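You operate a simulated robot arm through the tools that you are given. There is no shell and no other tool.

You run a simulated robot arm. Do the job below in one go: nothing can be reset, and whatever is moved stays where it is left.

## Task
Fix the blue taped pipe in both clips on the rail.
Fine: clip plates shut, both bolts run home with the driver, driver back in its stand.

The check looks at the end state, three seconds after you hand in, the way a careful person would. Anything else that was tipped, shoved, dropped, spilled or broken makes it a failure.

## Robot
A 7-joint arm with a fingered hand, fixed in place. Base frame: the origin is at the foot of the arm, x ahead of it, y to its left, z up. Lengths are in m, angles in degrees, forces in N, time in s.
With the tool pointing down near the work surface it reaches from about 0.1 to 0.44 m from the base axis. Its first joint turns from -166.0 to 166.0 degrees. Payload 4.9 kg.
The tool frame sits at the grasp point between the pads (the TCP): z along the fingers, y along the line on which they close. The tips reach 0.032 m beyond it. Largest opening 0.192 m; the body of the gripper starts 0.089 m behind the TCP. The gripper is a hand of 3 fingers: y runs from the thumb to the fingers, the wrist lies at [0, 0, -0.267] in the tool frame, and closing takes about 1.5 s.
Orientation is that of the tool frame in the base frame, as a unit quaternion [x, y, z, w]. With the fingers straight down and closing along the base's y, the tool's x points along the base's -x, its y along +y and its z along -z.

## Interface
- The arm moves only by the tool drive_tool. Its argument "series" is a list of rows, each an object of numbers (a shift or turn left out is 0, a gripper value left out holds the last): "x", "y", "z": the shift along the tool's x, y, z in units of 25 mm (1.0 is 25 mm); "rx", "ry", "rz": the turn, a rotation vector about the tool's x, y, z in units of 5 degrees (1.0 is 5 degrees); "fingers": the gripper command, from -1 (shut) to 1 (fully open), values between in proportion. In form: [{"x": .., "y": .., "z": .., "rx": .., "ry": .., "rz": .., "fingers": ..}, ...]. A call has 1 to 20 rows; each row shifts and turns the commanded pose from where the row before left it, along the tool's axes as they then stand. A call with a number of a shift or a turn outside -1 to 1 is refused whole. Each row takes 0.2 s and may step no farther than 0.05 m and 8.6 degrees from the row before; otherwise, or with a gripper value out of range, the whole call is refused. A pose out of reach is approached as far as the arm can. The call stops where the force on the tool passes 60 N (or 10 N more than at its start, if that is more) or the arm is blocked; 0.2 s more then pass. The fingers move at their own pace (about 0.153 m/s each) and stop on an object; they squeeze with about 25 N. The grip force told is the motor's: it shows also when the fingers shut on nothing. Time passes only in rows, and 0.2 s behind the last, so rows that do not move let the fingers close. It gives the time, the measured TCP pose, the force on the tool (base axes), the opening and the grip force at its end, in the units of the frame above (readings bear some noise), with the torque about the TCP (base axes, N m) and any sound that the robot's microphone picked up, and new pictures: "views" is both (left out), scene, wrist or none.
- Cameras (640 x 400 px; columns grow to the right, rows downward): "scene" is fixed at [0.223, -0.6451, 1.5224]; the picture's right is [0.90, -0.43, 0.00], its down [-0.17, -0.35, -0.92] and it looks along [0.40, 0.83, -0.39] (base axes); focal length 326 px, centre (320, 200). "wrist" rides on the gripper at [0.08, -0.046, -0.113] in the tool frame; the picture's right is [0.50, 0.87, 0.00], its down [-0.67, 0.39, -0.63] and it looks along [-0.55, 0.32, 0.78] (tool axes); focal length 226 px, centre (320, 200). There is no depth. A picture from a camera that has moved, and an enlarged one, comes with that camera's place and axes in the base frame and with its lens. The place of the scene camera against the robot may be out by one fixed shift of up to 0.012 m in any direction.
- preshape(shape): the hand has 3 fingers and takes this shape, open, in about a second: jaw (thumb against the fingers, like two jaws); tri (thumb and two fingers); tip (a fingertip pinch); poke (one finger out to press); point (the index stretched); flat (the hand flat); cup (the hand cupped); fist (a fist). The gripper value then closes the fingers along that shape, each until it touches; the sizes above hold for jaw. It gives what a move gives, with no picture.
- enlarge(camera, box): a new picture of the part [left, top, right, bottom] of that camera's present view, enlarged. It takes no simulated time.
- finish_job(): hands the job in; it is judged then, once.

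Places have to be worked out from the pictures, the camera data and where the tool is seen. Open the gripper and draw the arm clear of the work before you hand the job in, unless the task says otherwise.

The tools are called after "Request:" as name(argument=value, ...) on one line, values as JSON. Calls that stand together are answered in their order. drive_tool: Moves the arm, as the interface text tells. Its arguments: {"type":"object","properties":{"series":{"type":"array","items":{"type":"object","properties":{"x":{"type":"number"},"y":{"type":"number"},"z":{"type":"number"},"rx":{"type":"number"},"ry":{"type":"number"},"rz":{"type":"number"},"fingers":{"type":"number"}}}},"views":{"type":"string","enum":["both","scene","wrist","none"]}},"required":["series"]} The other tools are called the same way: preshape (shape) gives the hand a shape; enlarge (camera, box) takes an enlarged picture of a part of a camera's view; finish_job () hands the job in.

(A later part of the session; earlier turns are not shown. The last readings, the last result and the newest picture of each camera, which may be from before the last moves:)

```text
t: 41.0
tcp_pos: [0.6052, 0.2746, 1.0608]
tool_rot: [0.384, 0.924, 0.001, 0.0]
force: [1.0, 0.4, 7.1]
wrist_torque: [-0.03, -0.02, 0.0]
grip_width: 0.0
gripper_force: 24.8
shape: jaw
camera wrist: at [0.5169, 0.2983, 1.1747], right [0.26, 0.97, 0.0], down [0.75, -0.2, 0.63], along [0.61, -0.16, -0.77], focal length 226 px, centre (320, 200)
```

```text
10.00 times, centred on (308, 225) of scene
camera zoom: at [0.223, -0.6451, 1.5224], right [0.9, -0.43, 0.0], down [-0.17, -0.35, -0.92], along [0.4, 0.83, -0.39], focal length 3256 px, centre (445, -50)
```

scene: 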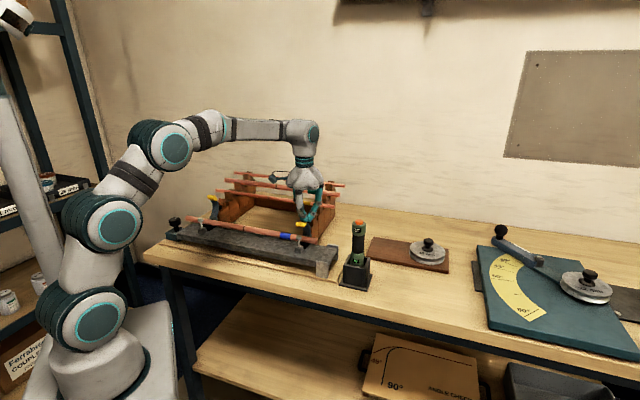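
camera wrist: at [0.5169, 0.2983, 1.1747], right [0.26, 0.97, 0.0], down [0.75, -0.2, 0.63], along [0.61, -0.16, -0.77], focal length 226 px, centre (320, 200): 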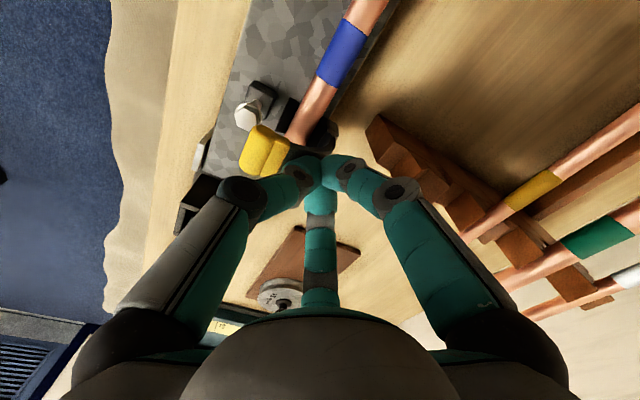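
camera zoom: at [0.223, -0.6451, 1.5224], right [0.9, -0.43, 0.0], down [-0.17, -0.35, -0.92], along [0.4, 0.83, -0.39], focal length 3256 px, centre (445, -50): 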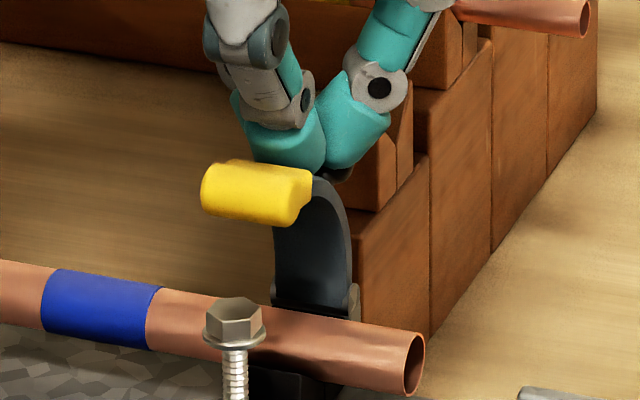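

The fingertips ride on the back of the arched plate. I continue forward and down in small steps so that the plate follows.

Request:
drive_tool(series=[{"y": -0.3, "z": 0.1}, {"y": -0.3, "z": 0.15}, {"y": -0.2, "z": 0.2}, {"y": -0.1, "z": 0.2}, {"x": 0}], views="both")

Request:
enlarge(camera="scene", box=[290, 205, 325, 245])

Request:
enlarge(camera="wrist", box=[220, 60, 380, 190])

```text
t: 42.2
tcp_pos: [0.5885, 0.2582, 1.048]
tool_rot: [0.382, 0.924, 0.001, 0.002]
force: [-16.4, -16.8, 44.7]
wrist_torque: [-0.39, 0.27, -0.11]
grip_width: 0.0
gripper_force: 25.1
shape: jaw
camera wrist: at [0.4998, 0.2817, 1.1612], right [0.26, 0.97, 0.0], down [0.75, -0.2, 0.63], along [0.61, -0.16, -0.77], focal length 226 px, centre (320, 200)
```

scene: 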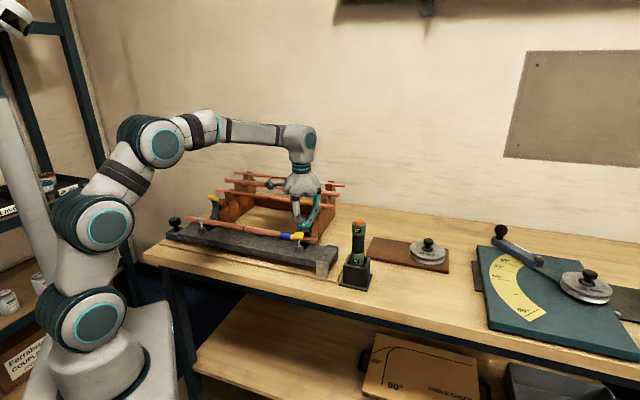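
wrist: 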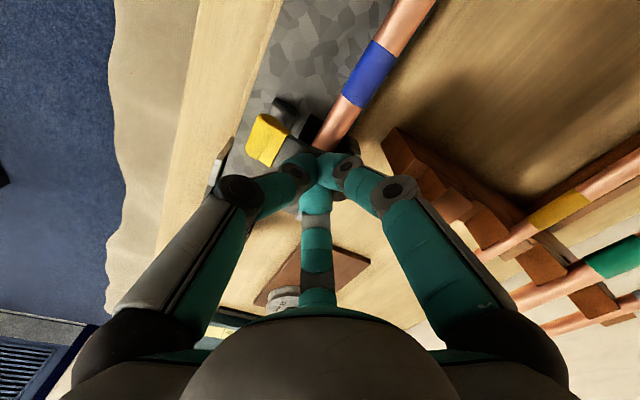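

```text
10.00 times, centred on (308, 225) of scene
camera zoom: at [0.223, -0.6451, 1.5224], right [0.9, -0.43, 0.0], down [-0.17, -0.35, -0.92], along [0.4, 0.83, -0.39], focal length 3256 px, centre (445, -50)
```

zoom: 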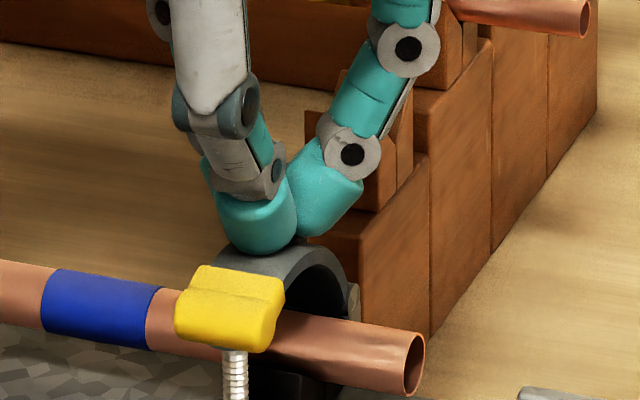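

```text
3.08 times, centred on (300, 125) of wrist
camera zoom: at [0.4998, 0.2817, 1.1612], right [0.26, 0.97, 0.0], down [0.75, -0.2, 0.63], along [0.61, -0.16, -0.77], focal length 696 px, centre (382, 431)
```

zoom: 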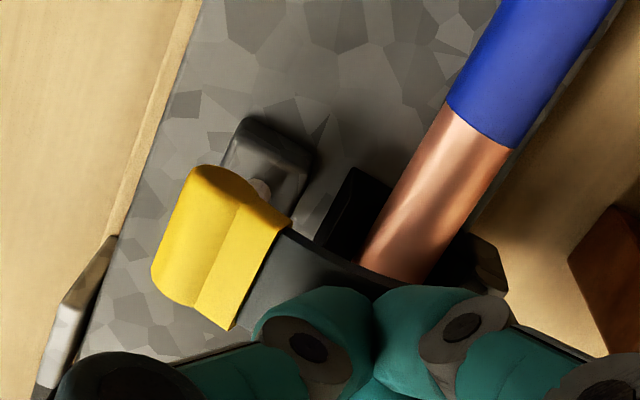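

The force jumped to 45 N, so the plate met something — the tab is right at the bolt head. I back off upward and inspect the situation.

Request:
drive_tool(series=[{"z": -0.3}, {"z": -0.8}, {"z": -1}, {"z": -1}, {"x": 0}], views="both")

Request:
enlarge(camera="scene", box=[290, 205, 325, 245])

Request:
enlarge(camera="wrist", box=[220, 60, 380, 190])

```text
t: 43.4
tcp_pos: [0.5906, 0.2595, 1.1202]
tool_rot: [0.383, 0.924, 0.0, 0.0]
force: [-0.1, -0.2, 0.0]
wrist_torque: [0.0, 0.01, 0.01]
grip_width: 0.0001
gripper_force: 24.9
shape: jaw
camera wrist: at [0.5028, 0.2827, 1.2339], right [0.26, 0.97, 0.0], down [0.75, -0.2, 0.63], along [0.61, -0.16, -0.78], focal length 226 px, centre (320, 200)
```

scene: 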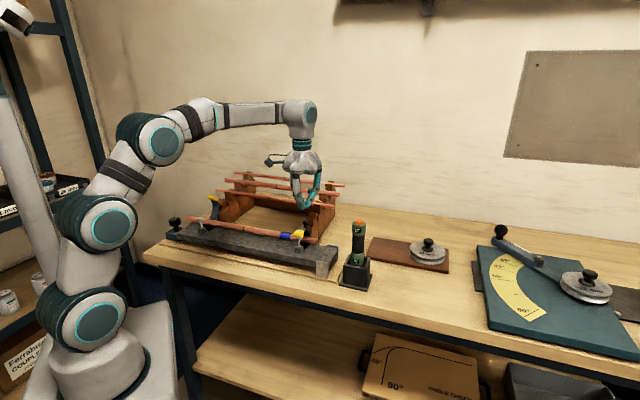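
wrist: 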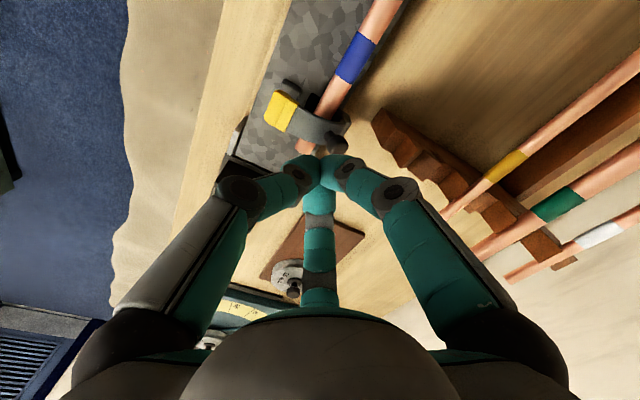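

```text
10.00 times, centred on (308, 225) of scene
camera zoom: at [0.223, -0.6451, 1.5224], right [0.9, -0.43, 0.0], down [-0.17, -0.35, -0.92], along [0.4, 0.83, -0.39], focal length 3256 px, centre (445, -50)
```

zoom: 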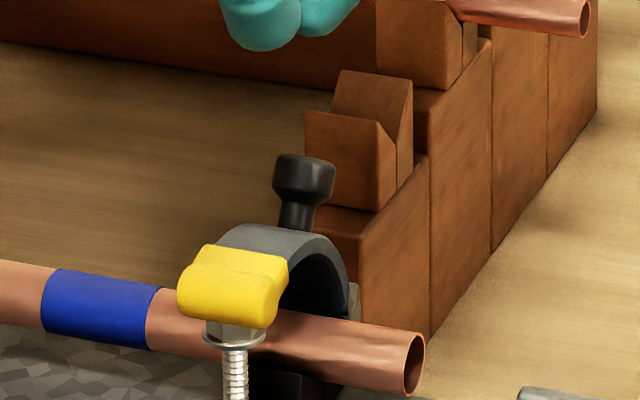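

```text
3.08 times, centred on (300, 125) of wrist
camera zoom: at [0.5028, 0.2827, 1.2339], right [0.26, 0.97, 0.0], down [0.75, -0.2, 0.63], along [0.61, -0.16, -0.78], focal length 696 px, centre (382, 431)
```

zoom: 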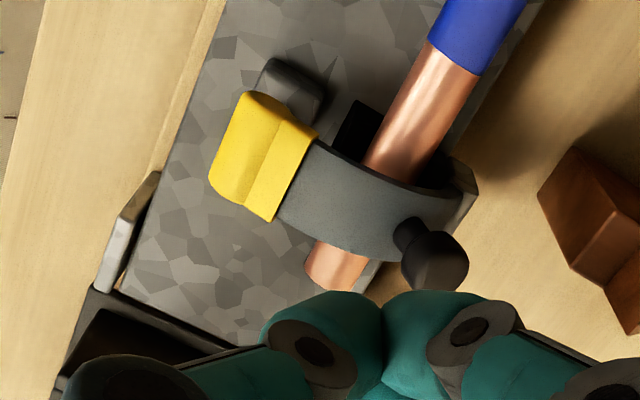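

The plate now arches over the pipe with its tab at the bolt head; it came back a few degrees on release. I look more closely at tab and bolt to see whether the bolt passes through the tab or blocks it.

Request:
enlarge(camera="scene", box=[292, 224, 316, 244])

Request:
enlarge(camera="wrist", box=[250, 65, 350, 145])

Request:
enlarge(camera="scene", box=[292, 238, 316, 258])

```text
16.00 times, centred on (304, 234) of scene
camera zoom: at [0.223, -0.6451, 1.5224], right [0.9, -0.43, 0.0], down [-0.17, -0.35, -0.92], along [0.4, 0.83, -0.39], focal length 5210 px, centre (576, -344)
```

zoom: 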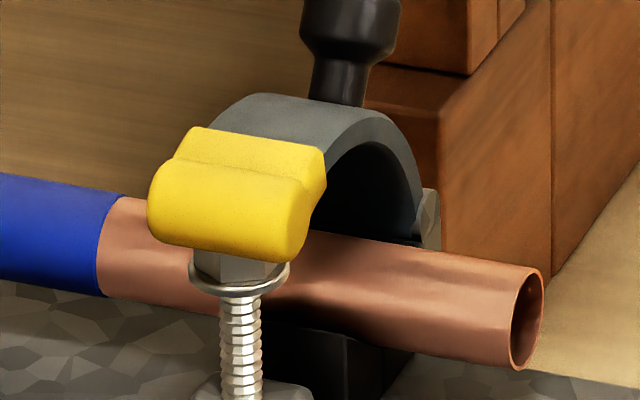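

```text
5.00 times, centred on (300, 105) of wrist
camera zoom: at [0.5028, 0.2827, 1.2339], right [0.26, 0.97, 0.0], down [0.75, -0.2, 0.63], along [0.61, -0.16, -0.78], focal length 1130 px, centre (420, 675)
```

zoom: 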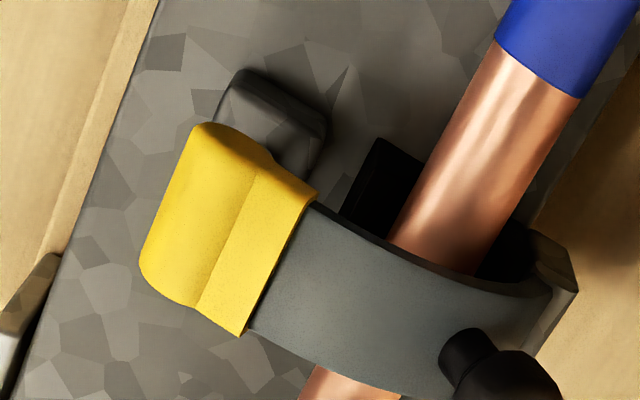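

```text
16.00 times, centred on (304, 248) of scene
camera zoom: at [0.223, -0.6451, 1.5224], right [0.9, -0.43, 0.0], down [-0.17, -0.35, -0.92], along [0.4, 0.83, -0.39], focal length 5210 px, centre (576, -568)
```

zoom: 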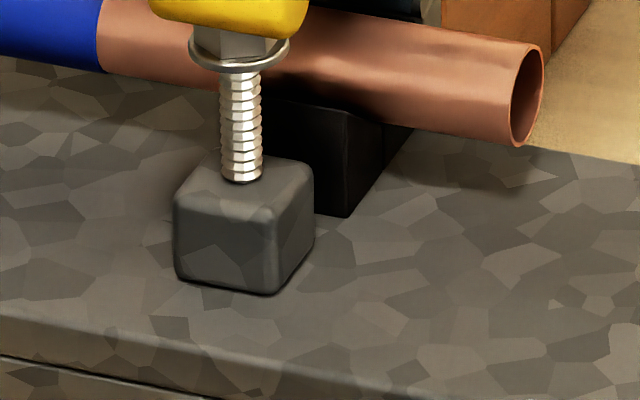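

The tab sits at the bolt head; my push went mostly into the hinge. I test by pressing straight down on the tab itself with the closed fingertips, carefully.

Request:
drive_tool(series=[{"y": -1, "x": -0.05}, {"y": -0.95}, {"z": 0.8}, {"z": 0.8}, {"z": 0.5}, {"x": 0}], views="both")

Request:
enlarge(camera="scene", box=[285, 205, 325, 245])

Request:
enlarge(camera="wrist", box=[240, 80, 400, 210])

```text
t: 44.8
tcp_pos: [0.5559, 0.2231, 1.0691]
tool_rot: [0.383, 0.924, 0.0, 0.0]
force: [-0.3, 0.8, -0.2]
wrist_torque: [0.0, 0.03, 0.0]
grip_width: 0.0
gripper_force: 24.5
shape: jaw
camera wrist: at [0.4673, 0.2468, 1.1828], right [0.26, 0.97, 0.0], down [0.75, -0.2, 0.63], along [0.61, -0.16, -0.78], focal length 226 px, centre (320, 200)
```

scene: 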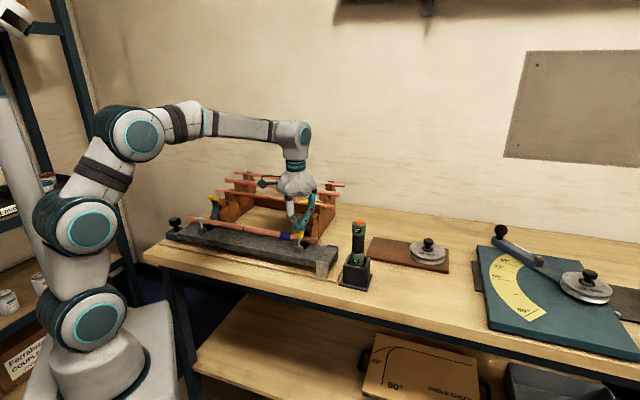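
wrist: 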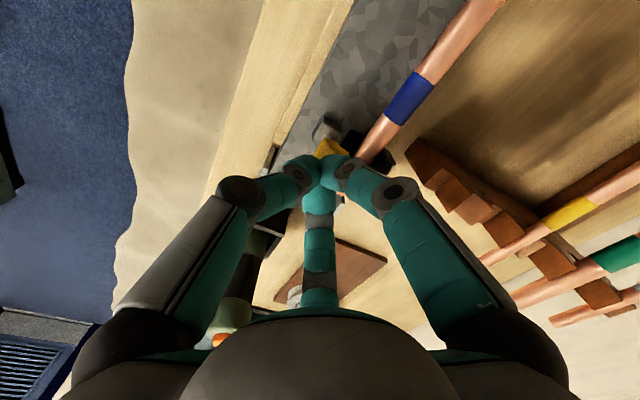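

```text
10.00 times, centred on (305, 225) of scene
camera zoom: at [0.223, -0.6451, 1.5224], right [0.9, -0.43, 0.0], down [-0.17, -0.35, -0.92], along [0.4, 0.83, -0.39], focal length 3256 px, centre (470, -50)
```

zoom: 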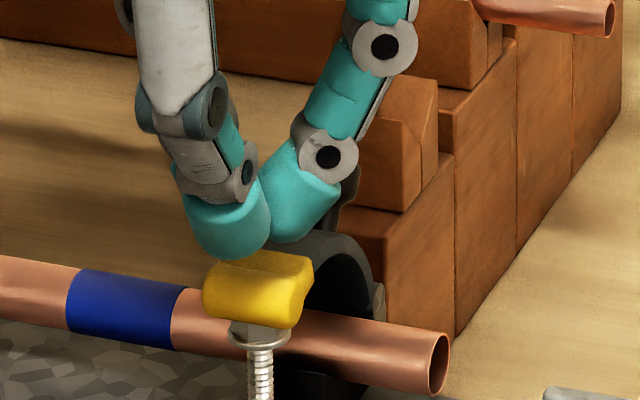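

```text
3.08 times, centred on (320, 145) of wrist
camera zoom: at [0.4673, 0.2468, 1.1828], right [0.26, 0.97, 0.0], down [0.75, -0.2, 0.63], along [0.61, -0.16, -0.78], focal length 696 px, centre (320, 369)
```

zoom: 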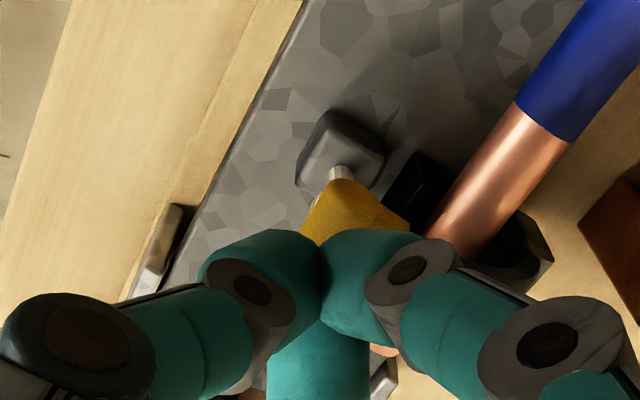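

The fingertips are just above the tab. I press down in 4 mm steps and read the force.

Request:
drive_tool(series=[{"z": 0.2}, {"z": 0.2}, {"z": 0.2}, {"z": 0.16}, {"z": 0.16}, {"x": 0}], views="none")

Request:
enlarge(camera="scene", box=[285, 205, 325, 245])

Request:
enlarge(camera="wrist", box=[240, 80, 400, 210])

```text
t: 46.2
tcp_pos: [0.556, 0.2228, 1.0452]
tool_rot: [0.382, 0.924, 0.0, 0.0]
force: [-0.3, 0.2, 0.5]
wrist_torque: [0.02, 0.01, -0.02]
grip_width: 0.0
gripper_force: 25.3
shape: jaw
```

```text
10.00 times, centred on (305, 225) of scene
camera zoom: at [0.223, -0.6451, 1.5224], right [0.9, -0.43, 0.0], down [-0.17, -0.35, -0.92], along [0.4, 0.83, -0.39], focal length 3256 px, centre (470, -50)
```

zoom: 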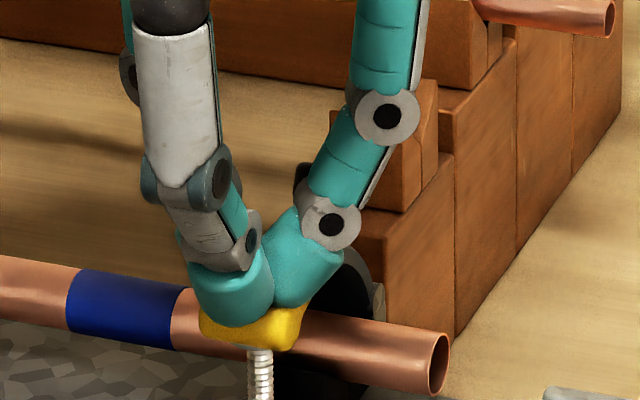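

```text
3.08 times, centred on (320, 145) of wrist
camera zoom: at [0.4679, 0.2468, 1.1586], right [0.26, 0.97, 0.0], down [0.75, -0.2, 0.63], along [0.61, -0.16, -0.78], focal length 696 px, centre (320, 369)
```

zoom: 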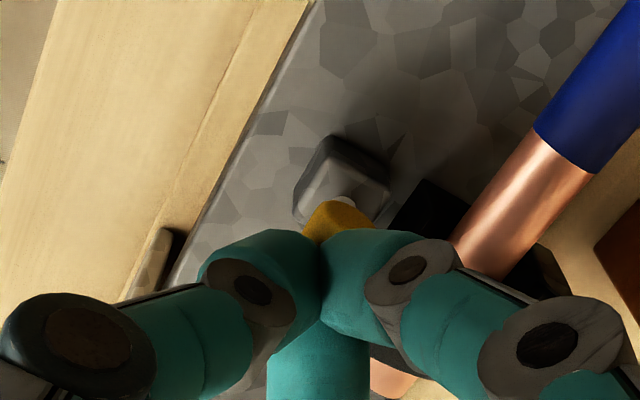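

The tab moves down with almost no force. I keep pressing in small steps.

Request:
drive_tool(series=[{"z": 0.12}, {"z": 0.12}, {"z": 0.12}, {"x": 0}], views="none")

Request:
enlarge(camera="scene", box=[285, 215, 325, 255])

```text
t: 47.2
tcp_pos: [0.5582, 0.2229, 1.0385]
tool_rot: [0.383, 0.924, 0.001, 0.002]
force: [-1.8, -2.9, 18.7]
wrist_torque: [-0.03, 0.03, -0.01]
grip_width: 0.0
gripper_force: 25.4
shape: jaw
```

```text
10.00 times, centred on (305, 235) of scene
camera zoom: at [0.223, -0.6451, 1.5224], right [0.9, -0.43, 0.0], down [-0.17, -0.35, -0.92], along [0.4, 0.83, -0.39], focal length 3256 px, centre (470, -150)
```

zoom: 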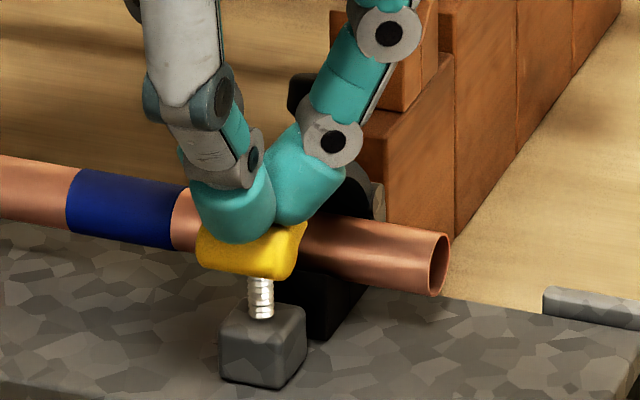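

Resistance starts at 19 N, where the tab's underside would meet the bolt head. I press a bit harder to see whether it snaps past or is truly blocked.

Request:
drive_tool(series=[{"z": 0.1}, {"z": 0.1}, {"z": 0.1}, {"x": 0}], views="none")

Request:
enlarge(camera="scene", box=[285, 215, 325, 255])

```text
t: 48.1
tcp_pos: [0.5589, 0.2245, 1.0372]
tool_rot: [0.383, 0.924, 0.007, 0.007]
force: [0.5, -0.8, 8.7]
wrist_torque: [-0.01, 0.03, -0.02]
grip_width: 0.0003
gripper_force: 25.0
shape: jaw
stopped in row 4: the force on the tool passed its limit at 60 N (the readings are from after the stop); the commanded pose is now the measured one
```

```text
10.00 times, centred on (305, 235) of scene
camera zoom: at [0.223, -0.6451, 1.5224], right [0.9, -0.43, 0.0], down [-0.17, -0.35, -0.92], along [0.4, 0.83, -0.39], focal length 3256 px, centre (470, -150)
```

zoom: 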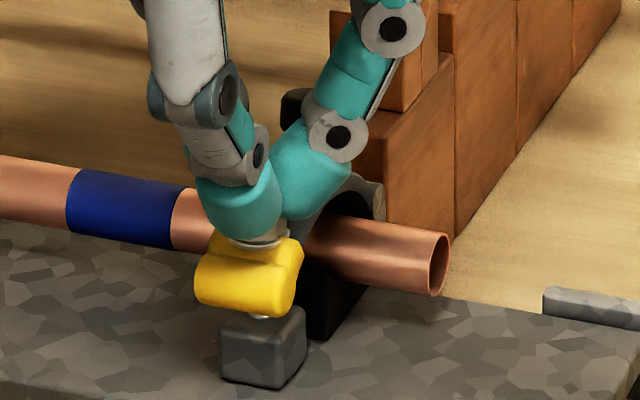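

The tab snapped down past the bolt head: the bolt's flange now shows above the plate. I lift off and inspect.

Request:
drive_tool(series=[{"z": -0.4}, {"z": -1}, {"z": -1}, {"z": -1}, {"z": -0.6}, {"x": 0}], views="both")

Request:
enlarge(camera="scene", box=[290, 220, 320, 250])

Request:
enlarge(camera="wrist", box=[260, 70, 400, 180])

```text
t: 49.5
tcp_pos: [0.554, 0.2245, 1.137]
tool_rot: [0.383, 0.924, 0.005, 0.005]
force: [0.0, -0.2, -0.1]
wrist_torque: [0.01, 0.0, -0.01]
grip_width: 0.0
gripper_force: 25.2
shape: jaw
camera wrist: at [0.4658, 0.2478, 1.2493], right [0.26, 0.97, 0.01], down [0.74, -0.2, 0.64], along [0.62, -0.16, -0.77], focal length 226 px, centre (320, 200)
```

scene: 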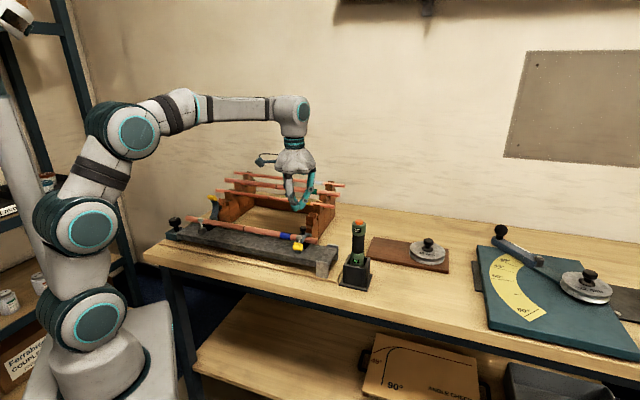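
wrist: 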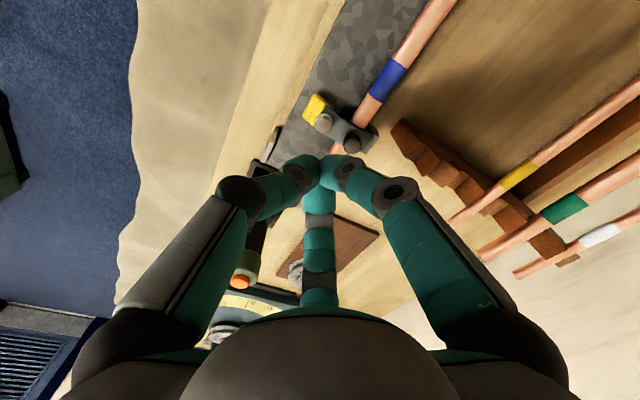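

```text
13.33 times, centred on (305, 235) of scene
camera zoom: at [0.223, -0.6451, 1.5224], right [0.9, -0.43, 0.0], down [-0.17, -0.35, -0.92], along [0.4, 0.83, -0.39], focal length 4342 px, centre (520, -267)
```

zoom: 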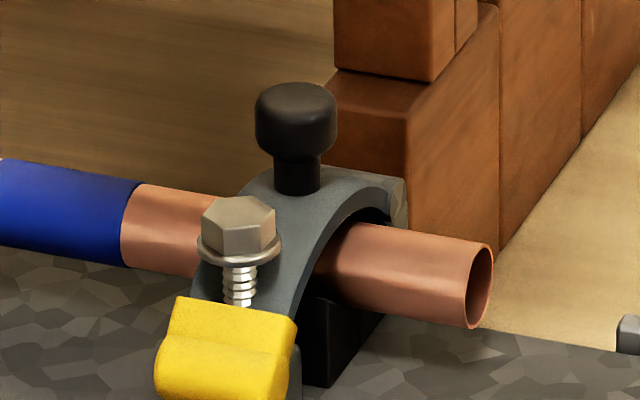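

```text
3.64 times, centred on (330, 125) of wrist
camera zoom: at [0.4658, 0.2478, 1.2493], right [0.26, 0.97, 0.01], down [0.74, -0.2, 0.64], along [0.62, -0.16, -0.77], focal length 822 px, centre (284, 473)
```

zoom: 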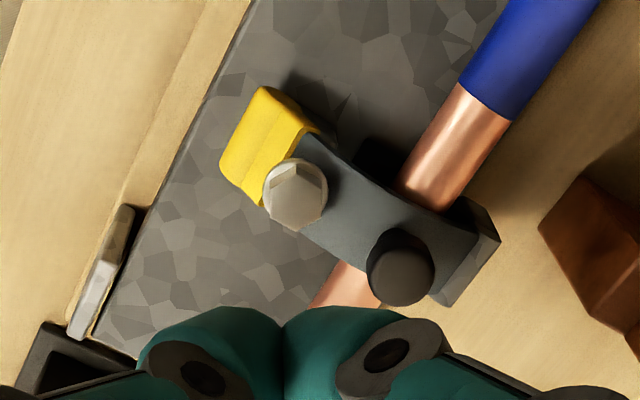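

The right plate is shut: it arches over the pipe with the bolt's shank through it and the head standing above. I now go to the left clip the same way, correcting the slight tool tilt on the way.

Request:
drive_tool(series=[{"rx": 0.15, "ry": 0.06}, {"x": 0.97, "y": 0.35}, {"x": 0.97, "y": 0.35}, {"x": 0.97, "y": 0.35}, {"x": 0.97, "y": 0.35}, {"x": 0.97, "y": 0.35}, {"x": 0.97, "y": 0.35}, {"x": 0.97, "y": 0.35}, {"x": 0.97, "y": 0.35}, {"x": 0.97, "y": 0.35}, {"x": 0.97, "y": 0.35}, {"x": 0.97, "y": 0.35}, {"x": 0.97, "y": 0.35}, {"x": 0.97, "y": 0.35}, {"x": 0.97, "y": 0.35}, {"x": 0.97, "y": 0.35}, {"x": 0.97, "y": 0.35}, {"x": 0}], views="both")

Request:
enlarge(camera="wrist", box=[200, 60, 400, 200])

Request:
enlarge(camera="scene", box=[190, 140, 260, 240])

```text
t: 53.3
tcp_pos: [0.3824, 0.5971, 1.136]
tool_rot: [0.382, 0.924, 0.001, 0.0]
force: [-0.7, -0.6, -0.1]
wrist_torque: [-0.01, -0.01, 0.02]
grip_width: 0.0
gripper_force: 24.4
shape: jaw
camera wrist: at [0.2943, 0.62, 1.2498], right [0.26, 0.97, 0.0], down [0.75, -0.2, 0.63], along [0.61, -0.16, -0.78], focal length 226 px, centre (320, 200)
```

scene: 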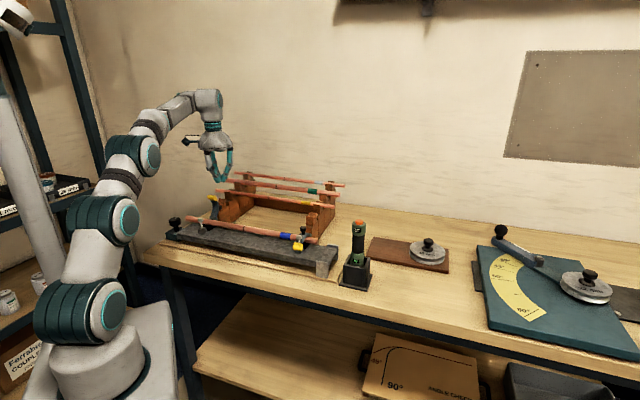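
wrist: 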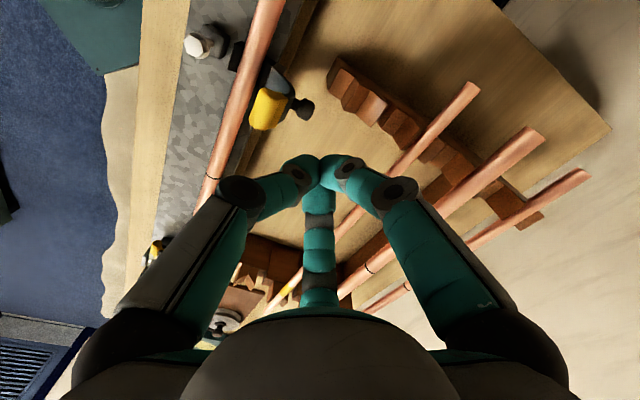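

```text
2.86 times, centred on (300, 130) of wrist
camera zoom: at [0.2943, 0.62, 1.2498], right [0.26, 0.97, 0.0], down [0.75, -0.2, 0.63], along [0.61, -0.16, -0.78], focal length 646 px, centre (377, 400)
```

zoom: 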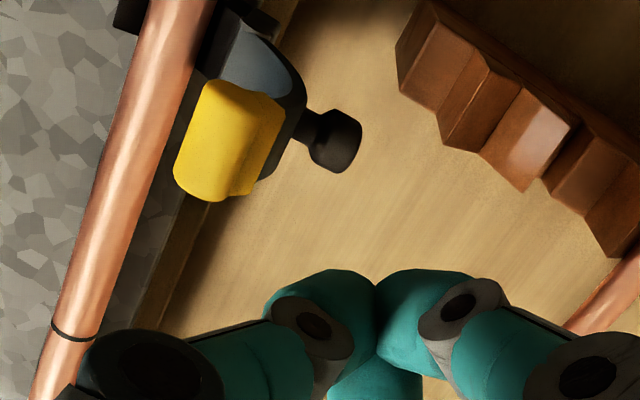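

```text
4.00 times, centred on (225, 190) of scene
camera zoom: at [0.223, -0.6451, 1.5224], right [0.9, -0.43, 0.0], down [-0.17, -0.35, -0.92], along [0.4, 0.83, -0.39], focal length 1303 px, centre (700, 240)
```

zoom: 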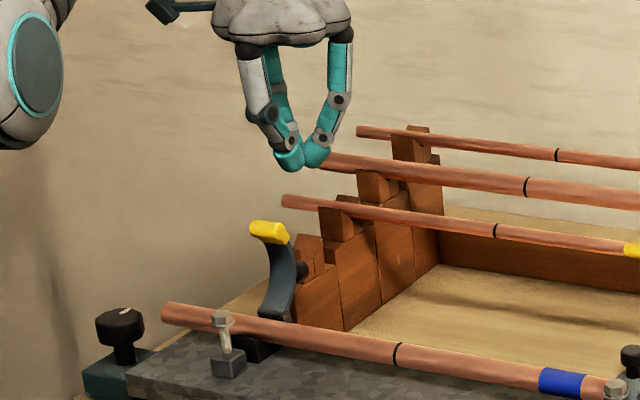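

Left tab found at about u≈0.153, n≈0.638; the probe is right behind it. I lower the same way as before and push the plate forward.

Request:
drive_tool(series=[{"z": 0.7}, {"z": 0.7}, {"z": 0.8}, {"z": 0.7}, {"x": 0}], views="both")

Request:
enlarge(camera="wrist", box=[200, 60, 400, 200])

Request:
enlarge(camera="scene", box=[190, 160, 260, 240])

```text
t: 54.5
tcp_pos: [0.3845, 0.5976, 1.064]
tool_rot: [0.381, 0.924, 0.001, 0.001]
force: [0.2, -0.3, 0.6]
wrist_torque: [0.02, 0.0, 0.0]
grip_width: 0.0
gripper_force: 25.1
shape: jaw
camera wrist: at [0.2953, 0.6211, 1.1789], right [0.26, 0.97, 0.0], down [0.75, -0.2, 0.63], along [0.61, -0.16, -0.78], focal length 226 px, centre (320, 200)
```

scene: 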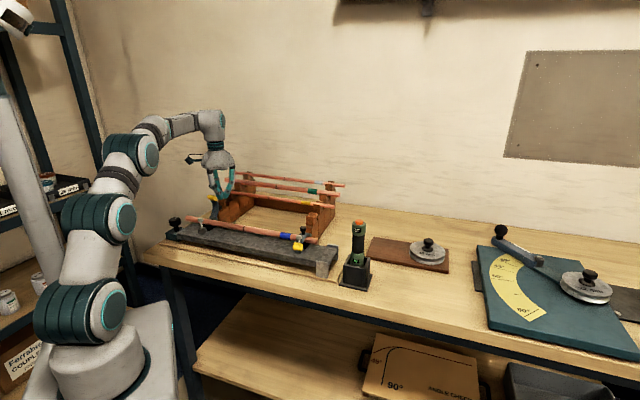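
wrist: 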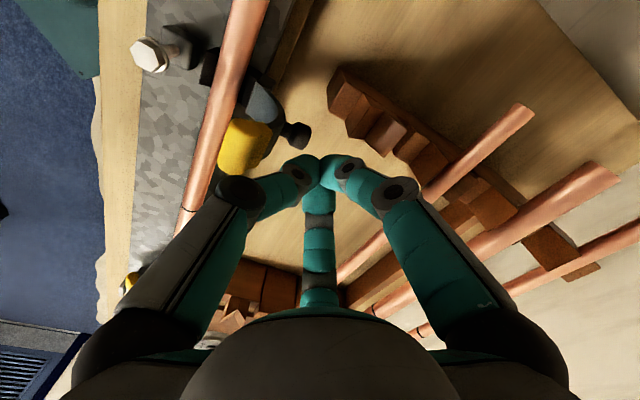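

```text
2.86 times, centred on (300, 130) of wrist
camera zoom: at [0.2953, 0.6211, 1.1789], right [0.26, 0.97, 0.0], down [0.75, -0.2, 0.63], along [0.61, -0.16, -0.78], focal length 646 px, centre (377, 400)
```

zoom: 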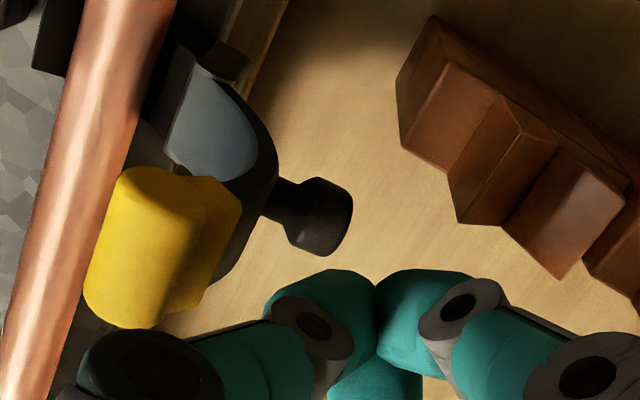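

```text
5.00 times, centred on (225, 200) of scene
camera zoom: at [0.223, -0.6451, 1.5224], right [0.9, -0.43, 0.0], down [-0.17, -0.35, -0.92], along [0.4, 0.83, -0.39], focal length 1628 px, centre (795, 200)
```

zoom: 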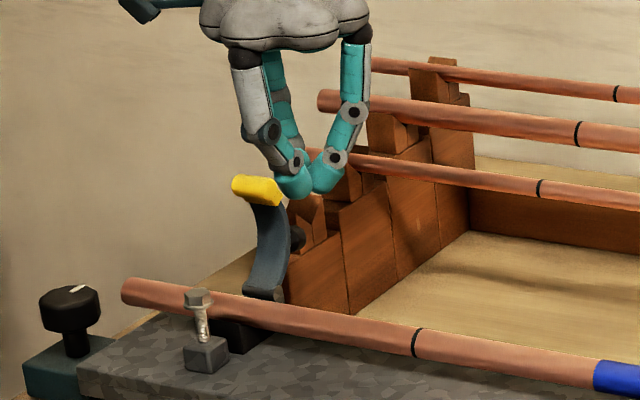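

The set-up mirrors the right clip. I push forward 7 cm in steps.

Request:
drive_tool(series=[{"y": -0.3}, {"y": -0.3}, {"y": -0.3}, {"y": -0.35}, {"y": -0.4}, {"y": -0.4}, {"y": -0.4}, {"y": -0.4}, {"x": 0}], views="wrist")

Request:
enlarge(camera="scene", box=[190, 160, 260, 240])

```text
t: 56.5
tcp_pos: [0.3332, 0.5478, 1.0648]
tool_rot: [0.381, 0.924, 0.0, 0.0]
force: [0.4, -0.2, -0.1]
wrist_torque: [-0.01, 0.01, 0.01]
grip_width: 0.0
gripper_force: 25.3
shape: jaw
camera wrist: at [0.2447, 0.5711, 1.1785], right [0.26, 0.97, 0.0], down [0.75, -0.2, 0.63], along [0.61, -0.16, -0.78], focal length 226 px, centre (320, 200)
```

wrist: 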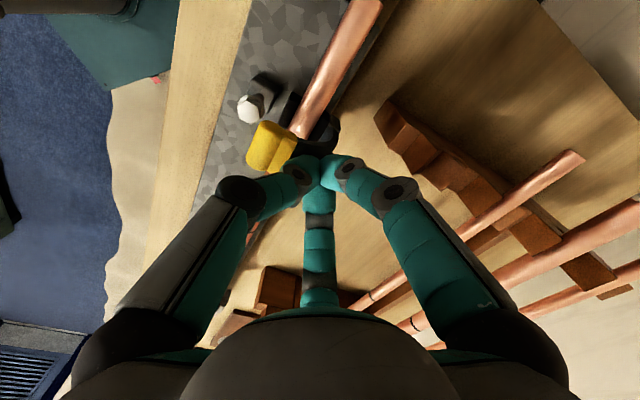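

```text
5.00 times, centred on (225, 200) of scene
camera zoom: at [0.223, -0.6451, 1.5224], right [0.9, -0.43, 0.0], down [-0.17, -0.35, -0.92], along [0.4, 0.83, -0.39], focal length 1628 px, centre (795, 200)
```

zoom: 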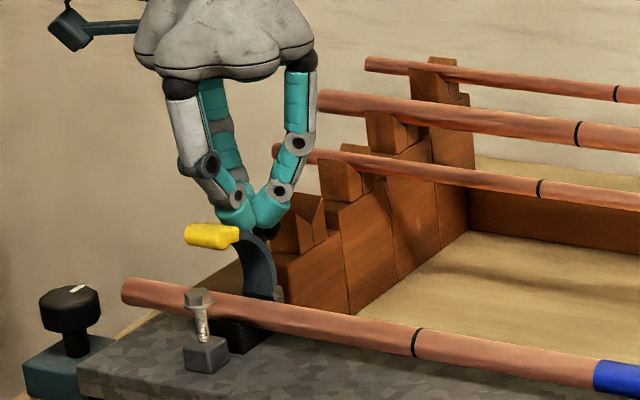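

The left plate is at about 40°. I push a bit further, then rise and move over the tab to press it down.

Request:
drive_tool(series=[{"y": -0.3}, {"y": -0.3}, {"x": 0}], views="none")

Request:
enlarge(camera="scene", box=[190, 180, 250, 240])

```text
t: 57.3
tcp_pos: [0.3218, 0.5381, 1.063]
tool_rot: [0.383, 0.924, 0.0, 0.0]
force: [-0.7, 0.2, -0.4]
wrist_torque: [-0.03, 0.0, 0.01]
grip_width: 0.0
gripper_force: 24.7
shape: jaw
```

```text
6.67 times, centred on (220, 210) of scene
camera zoom: at [0.223, -0.6451, 1.5224], right [0.9, -0.43, 0.0], down [-0.17, -0.35, -0.92], along [0.4, 0.83, -0.39], focal length 2171 px, centre (987, 133)
```

zoom: 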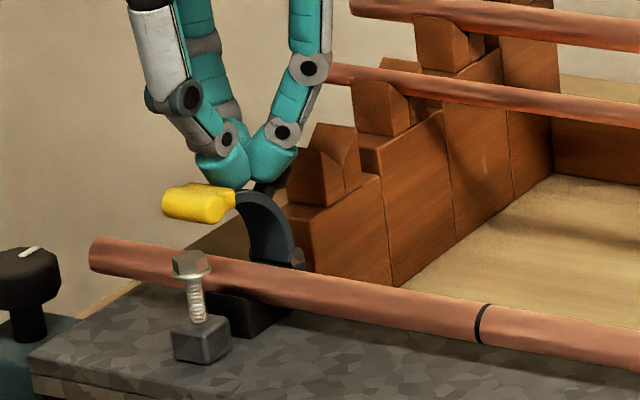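

The plate holds at 45°. I rise, move over the tab and press down.

Request:
drive_tool(series=[{"z": -1}, {"z": -0.8}, {"y": -1}, {"y": -1}, {"y": -0.1}, {"x": 0}], views="wrist")

Request:
enlarge(camera="scene", box=[190, 180, 250, 240])

Request:
enlarge(camera="wrist", box=[240, 80, 400, 210])

```text
t: 58.7
tcp_pos: [0.2856, 0.4988, 1.1095]
tool_rot: [0.383, 0.924, 0.0, 0.0]
force: [0.0, 0.5, 0.0]
wrist_torque: [0.02, -0.04, 0.01]
grip_width: 0.0002
gripper_force: 25.1
shape: jaw
camera wrist: at [0.1966, 0.5225, 1.2236], right [0.26, 0.97, 0.0], down [0.75, -0.2, 0.63], along [0.61, -0.16, -0.78], focal length 226 px, centre (320, 200)
```

wrist: 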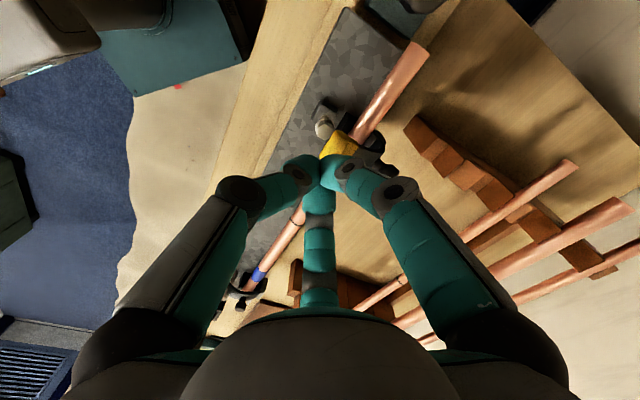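

```text
6.67 times, centred on (220, 210) of scene
camera zoom: at [0.223, -0.6451, 1.5224], right [0.9, -0.43, 0.0], down [-0.17, -0.35, -0.92], along [0.4, 0.83, -0.39], focal length 2171 px, centre (987, 133)
```

zoom: 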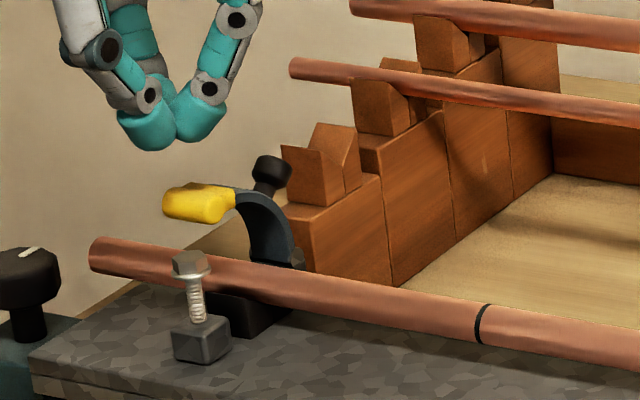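

```text
3.08 times, centred on (320, 145) of wrist
camera zoom: at [0.1966, 0.5225, 1.2236], right [0.26, 0.97, 0.0], down [0.75, -0.2, 0.63], along [0.61, -0.16, -0.78], focal length 696 px, centre (320, 369)
```

zoom: 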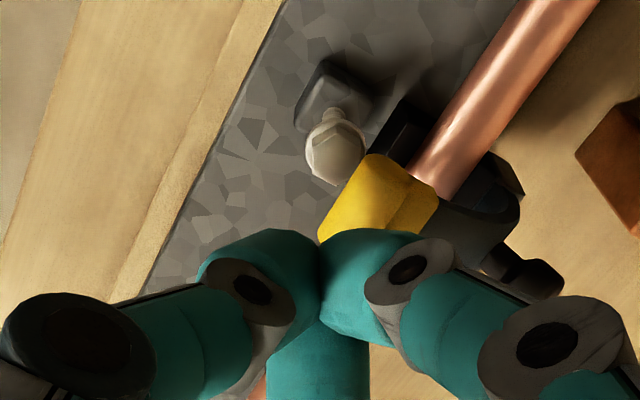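

The probe is above the bolt and the tab. I first press the plate part of the way, staying above the bolt head.

Request:
drive_tool(series=[{"z": 0.5}, {"z": 0.5}, {"z": 0.5}, {"z": 0.4}, {"z": 0.3}, {"x": 0}], views="none")

Request:
enlarge(camera="scene", box=[190, 180, 250, 240])

```text
t: 60.1
tcp_pos: [0.2837, 0.4998, 1.054]
tool_rot: [0.383, 0.924, 0.001, 0.0]
force: [0.0, 0.0, 0.1]
wrist_torque: [0.01, 0.02, 0.02]
grip_width: 0.0
gripper_force: 25.3
shape: jaw
```

```text
6.67 times, centred on (220, 210) of scene
camera zoom: at [0.223, -0.6451, 1.5224], right [0.9, -0.43, 0.0], down [-0.17, -0.35, -0.92], along [0.4, 0.83, -0.39], focal length 2171 px, centre (987, 133)
```

zoom: 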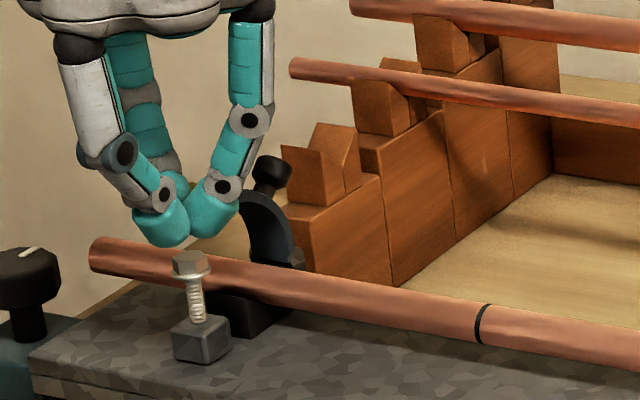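

The tips are just in front of the tab rather than on it, since this plate stands steeper than the right one did. I rise, shift 2.2 cm back (+n), and press there.

Request:
drive_tool(series=[{"z": -1}, {"z": -1}, {"y": 0.9}, {"z": 0.5}, {"z": 0.5}, {"z": 0.3}, {"x": 0}], views="wrist")

Request:
enlarge(camera="scene", box=[190, 180, 250, 240])

```text
t: 61.7
tcp_pos: [0.2993, 0.5158, 1.0723]
tool_rot: [0.382, 0.924, 0.0, 0.0]
force: [0.3, -0.2, 0.2]
wrist_torque: [0.02, 0.02, -0.02]
grip_width: 0.0
gripper_force: 24.9
shape: jaw
camera wrist: at [0.2121, 0.5387, 1.1855], right [0.26, 0.97, 0.0], down [0.75, -0.2, 0.63], along [0.61, -0.16, -0.78], focal length 226 px, centre (320, 200)
```

wrist: 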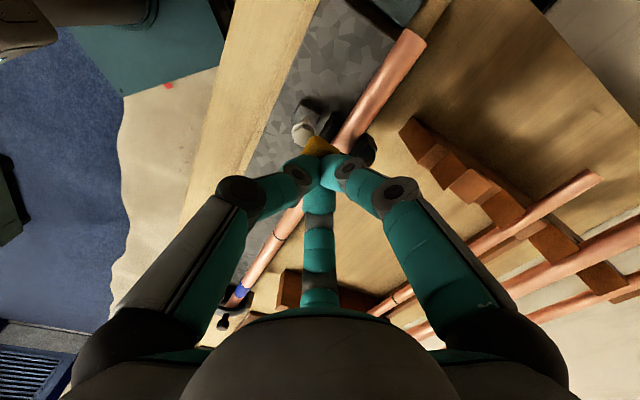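

```text
6.67 times, centred on (220, 210) of scene
camera zoom: at [0.223, -0.6451, 1.5224], right [0.9, -0.43, 0.0], down [-0.17, -0.35, -0.92], along [0.4, 0.83, -0.39], focal length 2171 px, centre (987, 133)
```

zoom: 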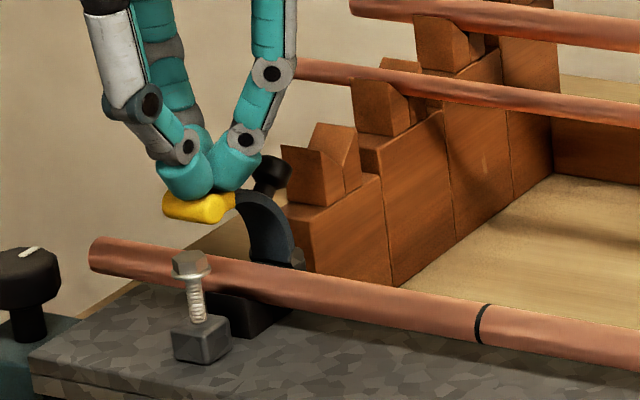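

The tips are now on top of the tab. I press down 2.5 cm in small steps.

Request:
drive_tool(series=[{"z": 0.2}, {"z": 0.2}, {"z": 0.2}, {"z": 0.2}, {"y": -0.2, "z": 0.1}, {"y": -0.2}, {"x": 0}], views="none")

Request:
enlarge(camera="scene", box=[190, 180, 250, 240])

```text
t: 63.3
tcp_pos: [0.2928, 0.5079, 1.049]
tool_rot: [0.382, 0.924, 0.0, 0.0]
force: [-0.1, 0.5, 1.3]
wrist_torque: [0.01, -0.01, 0.02]
grip_width: 0.0
gripper_force: 24.8
shape: jaw
```

```text
6.67 times, centred on (220, 210) of scene
camera zoom: at [0.223, -0.6451, 1.5224], right [0.9, -0.43, 0.0], down [-0.17, -0.35, -0.92], along [0.4, 0.83, -0.39], focal length 2171 px, centre (987, 133)
```

zoom: 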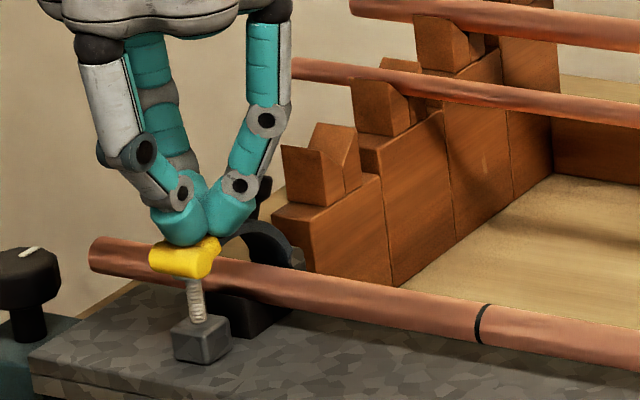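

The tab is now down at the bolt head with almost no force. As with the right clip, I shift to n≈0.551 and press firmly for the final snap.

Request:
drive_tool(series=[{"z": -0.2}, {"y": -0.6}, {"z": 0.2}, {"z": 0.12}, {"z": 0.12}, {"z": 0.12}, {"x": 0}], views="none")

Request:
enlarge(camera="scene", box=[190, 190, 250, 250])

```text
t: 64.9
tcp_pos: [0.2821, 0.4979, 1.0408]
tool_rot: [0.383, 0.924, 0.0, 0.0]
force: [-0.3, 0.0, -1.3]
wrist_torque: [0.03, -0.02, -0.01]
grip_width: 0.0001
gripper_force: 25.0
shape: jaw
```

```text
6.67 times, centred on (220, 220) of scene
camera zoom: at [0.223, -0.6451, 1.5224], right [0.9, -0.43, 0.0], down [-0.17, -0.35, -0.92], along [0.4, 0.83, -0.39], focal length 2171 px, centre (987, 67)
```

zoom: 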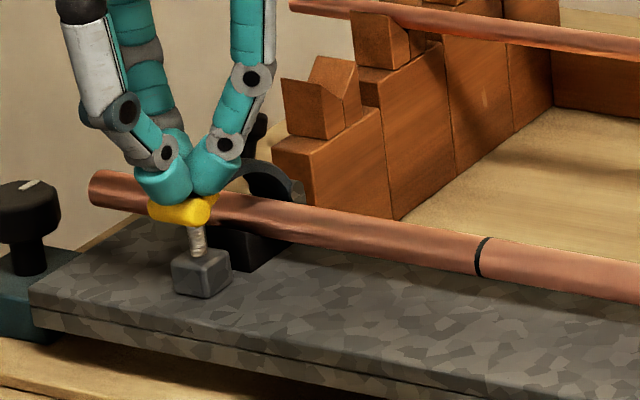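

Still nearly no force with the tab going down. I continue in small steps.

Request:
drive_tool(series=[{"z": 0.1}, {"z": 0.1}, {"x": 0}], views="none")

Request:
enlarge(camera="scene", box=[190, 200, 250, 250])

```text
t: 65.7
tcp_pos: [0.2829, 0.4989, 1.0365]
tool_rot: [0.382, 0.924, 0.003, 0.001]
force: [-2.9, -5.4, 23.0]
wrist_torque: [-0.09, -0.08, -0.03]
grip_width: 0.0
gripper_force: 24.9
shape: jaw
```

```text
8.00 times, centred on (220, 225) of scene
camera zoom: at [0.223, -0.6451, 1.5224], right [0.9, -0.43, 0.0], down [-0.17, -0.35, -0.92], along [0.4, 0.83, -0.39], focal length 2605 px, centre (1120, 0)
```

zoom: 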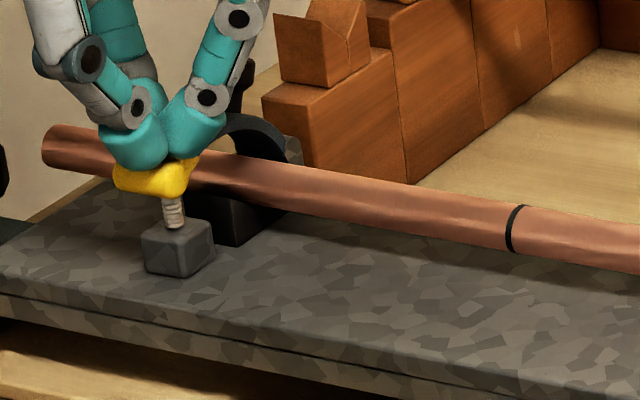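

Force is 23 N at the same height as before, perhaps because the tips meet the bolt head. I shift 1.5 cm forward onto the tab's front lip, clear of the bolt head, and press there.

Request:
drive_tool(series=[{"z": -0.25}, {"y": -0.6}, {"z": 0.25}, {"z": 0.12}, {"z": 0.12}, {"z": 0.12}, {"x": 0}], views="none")

Request:
enlarge(camera="scene", box=[190, 200, 250, 250])

Request:
enlarge(camera="wrist", box=[240, 80, 400, 210])

```text
t: 67.3
tcp_pos: [0.2719, 0.4862, 1.0258]
tool_rot: [0.382, 0.924, 0.0, 0.0]
force: [-2.1, -1.5, 1.7]
wrist_torque: [-0.01, 0.04, -0.01]
grip_width: 0.0002
gripper_force: 24.9
shape: jaw
```

```text
8.00 times, centred on (220, 225) of scene
camera zoom: at [0.223, -0.6451, 1.5224], right [0.9, -0.43, 0.0], down [-0.17, -0.35, -0.92], along [0.4, 0.83, -0.39], focal length 2605 px, centre (1120, 0)
```

zoom: 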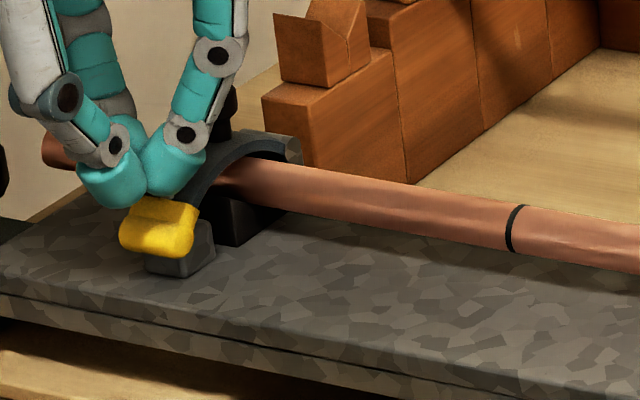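

```text
3.08 times, centred on (320, 145) of wrist
camera zoom: at [0.1835, 0.511, 1.14], right [0.26, 0.97, 0.0], down [0.75, -0.2, 0.63], along [0.61, -0.16, -0.78], focal length 696 px, centre (320, 369)
```

zoom: 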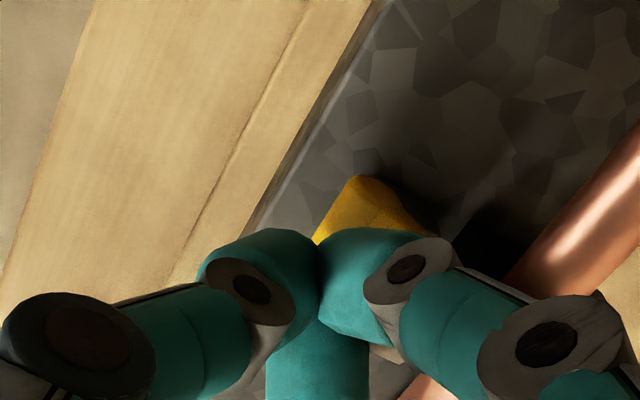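

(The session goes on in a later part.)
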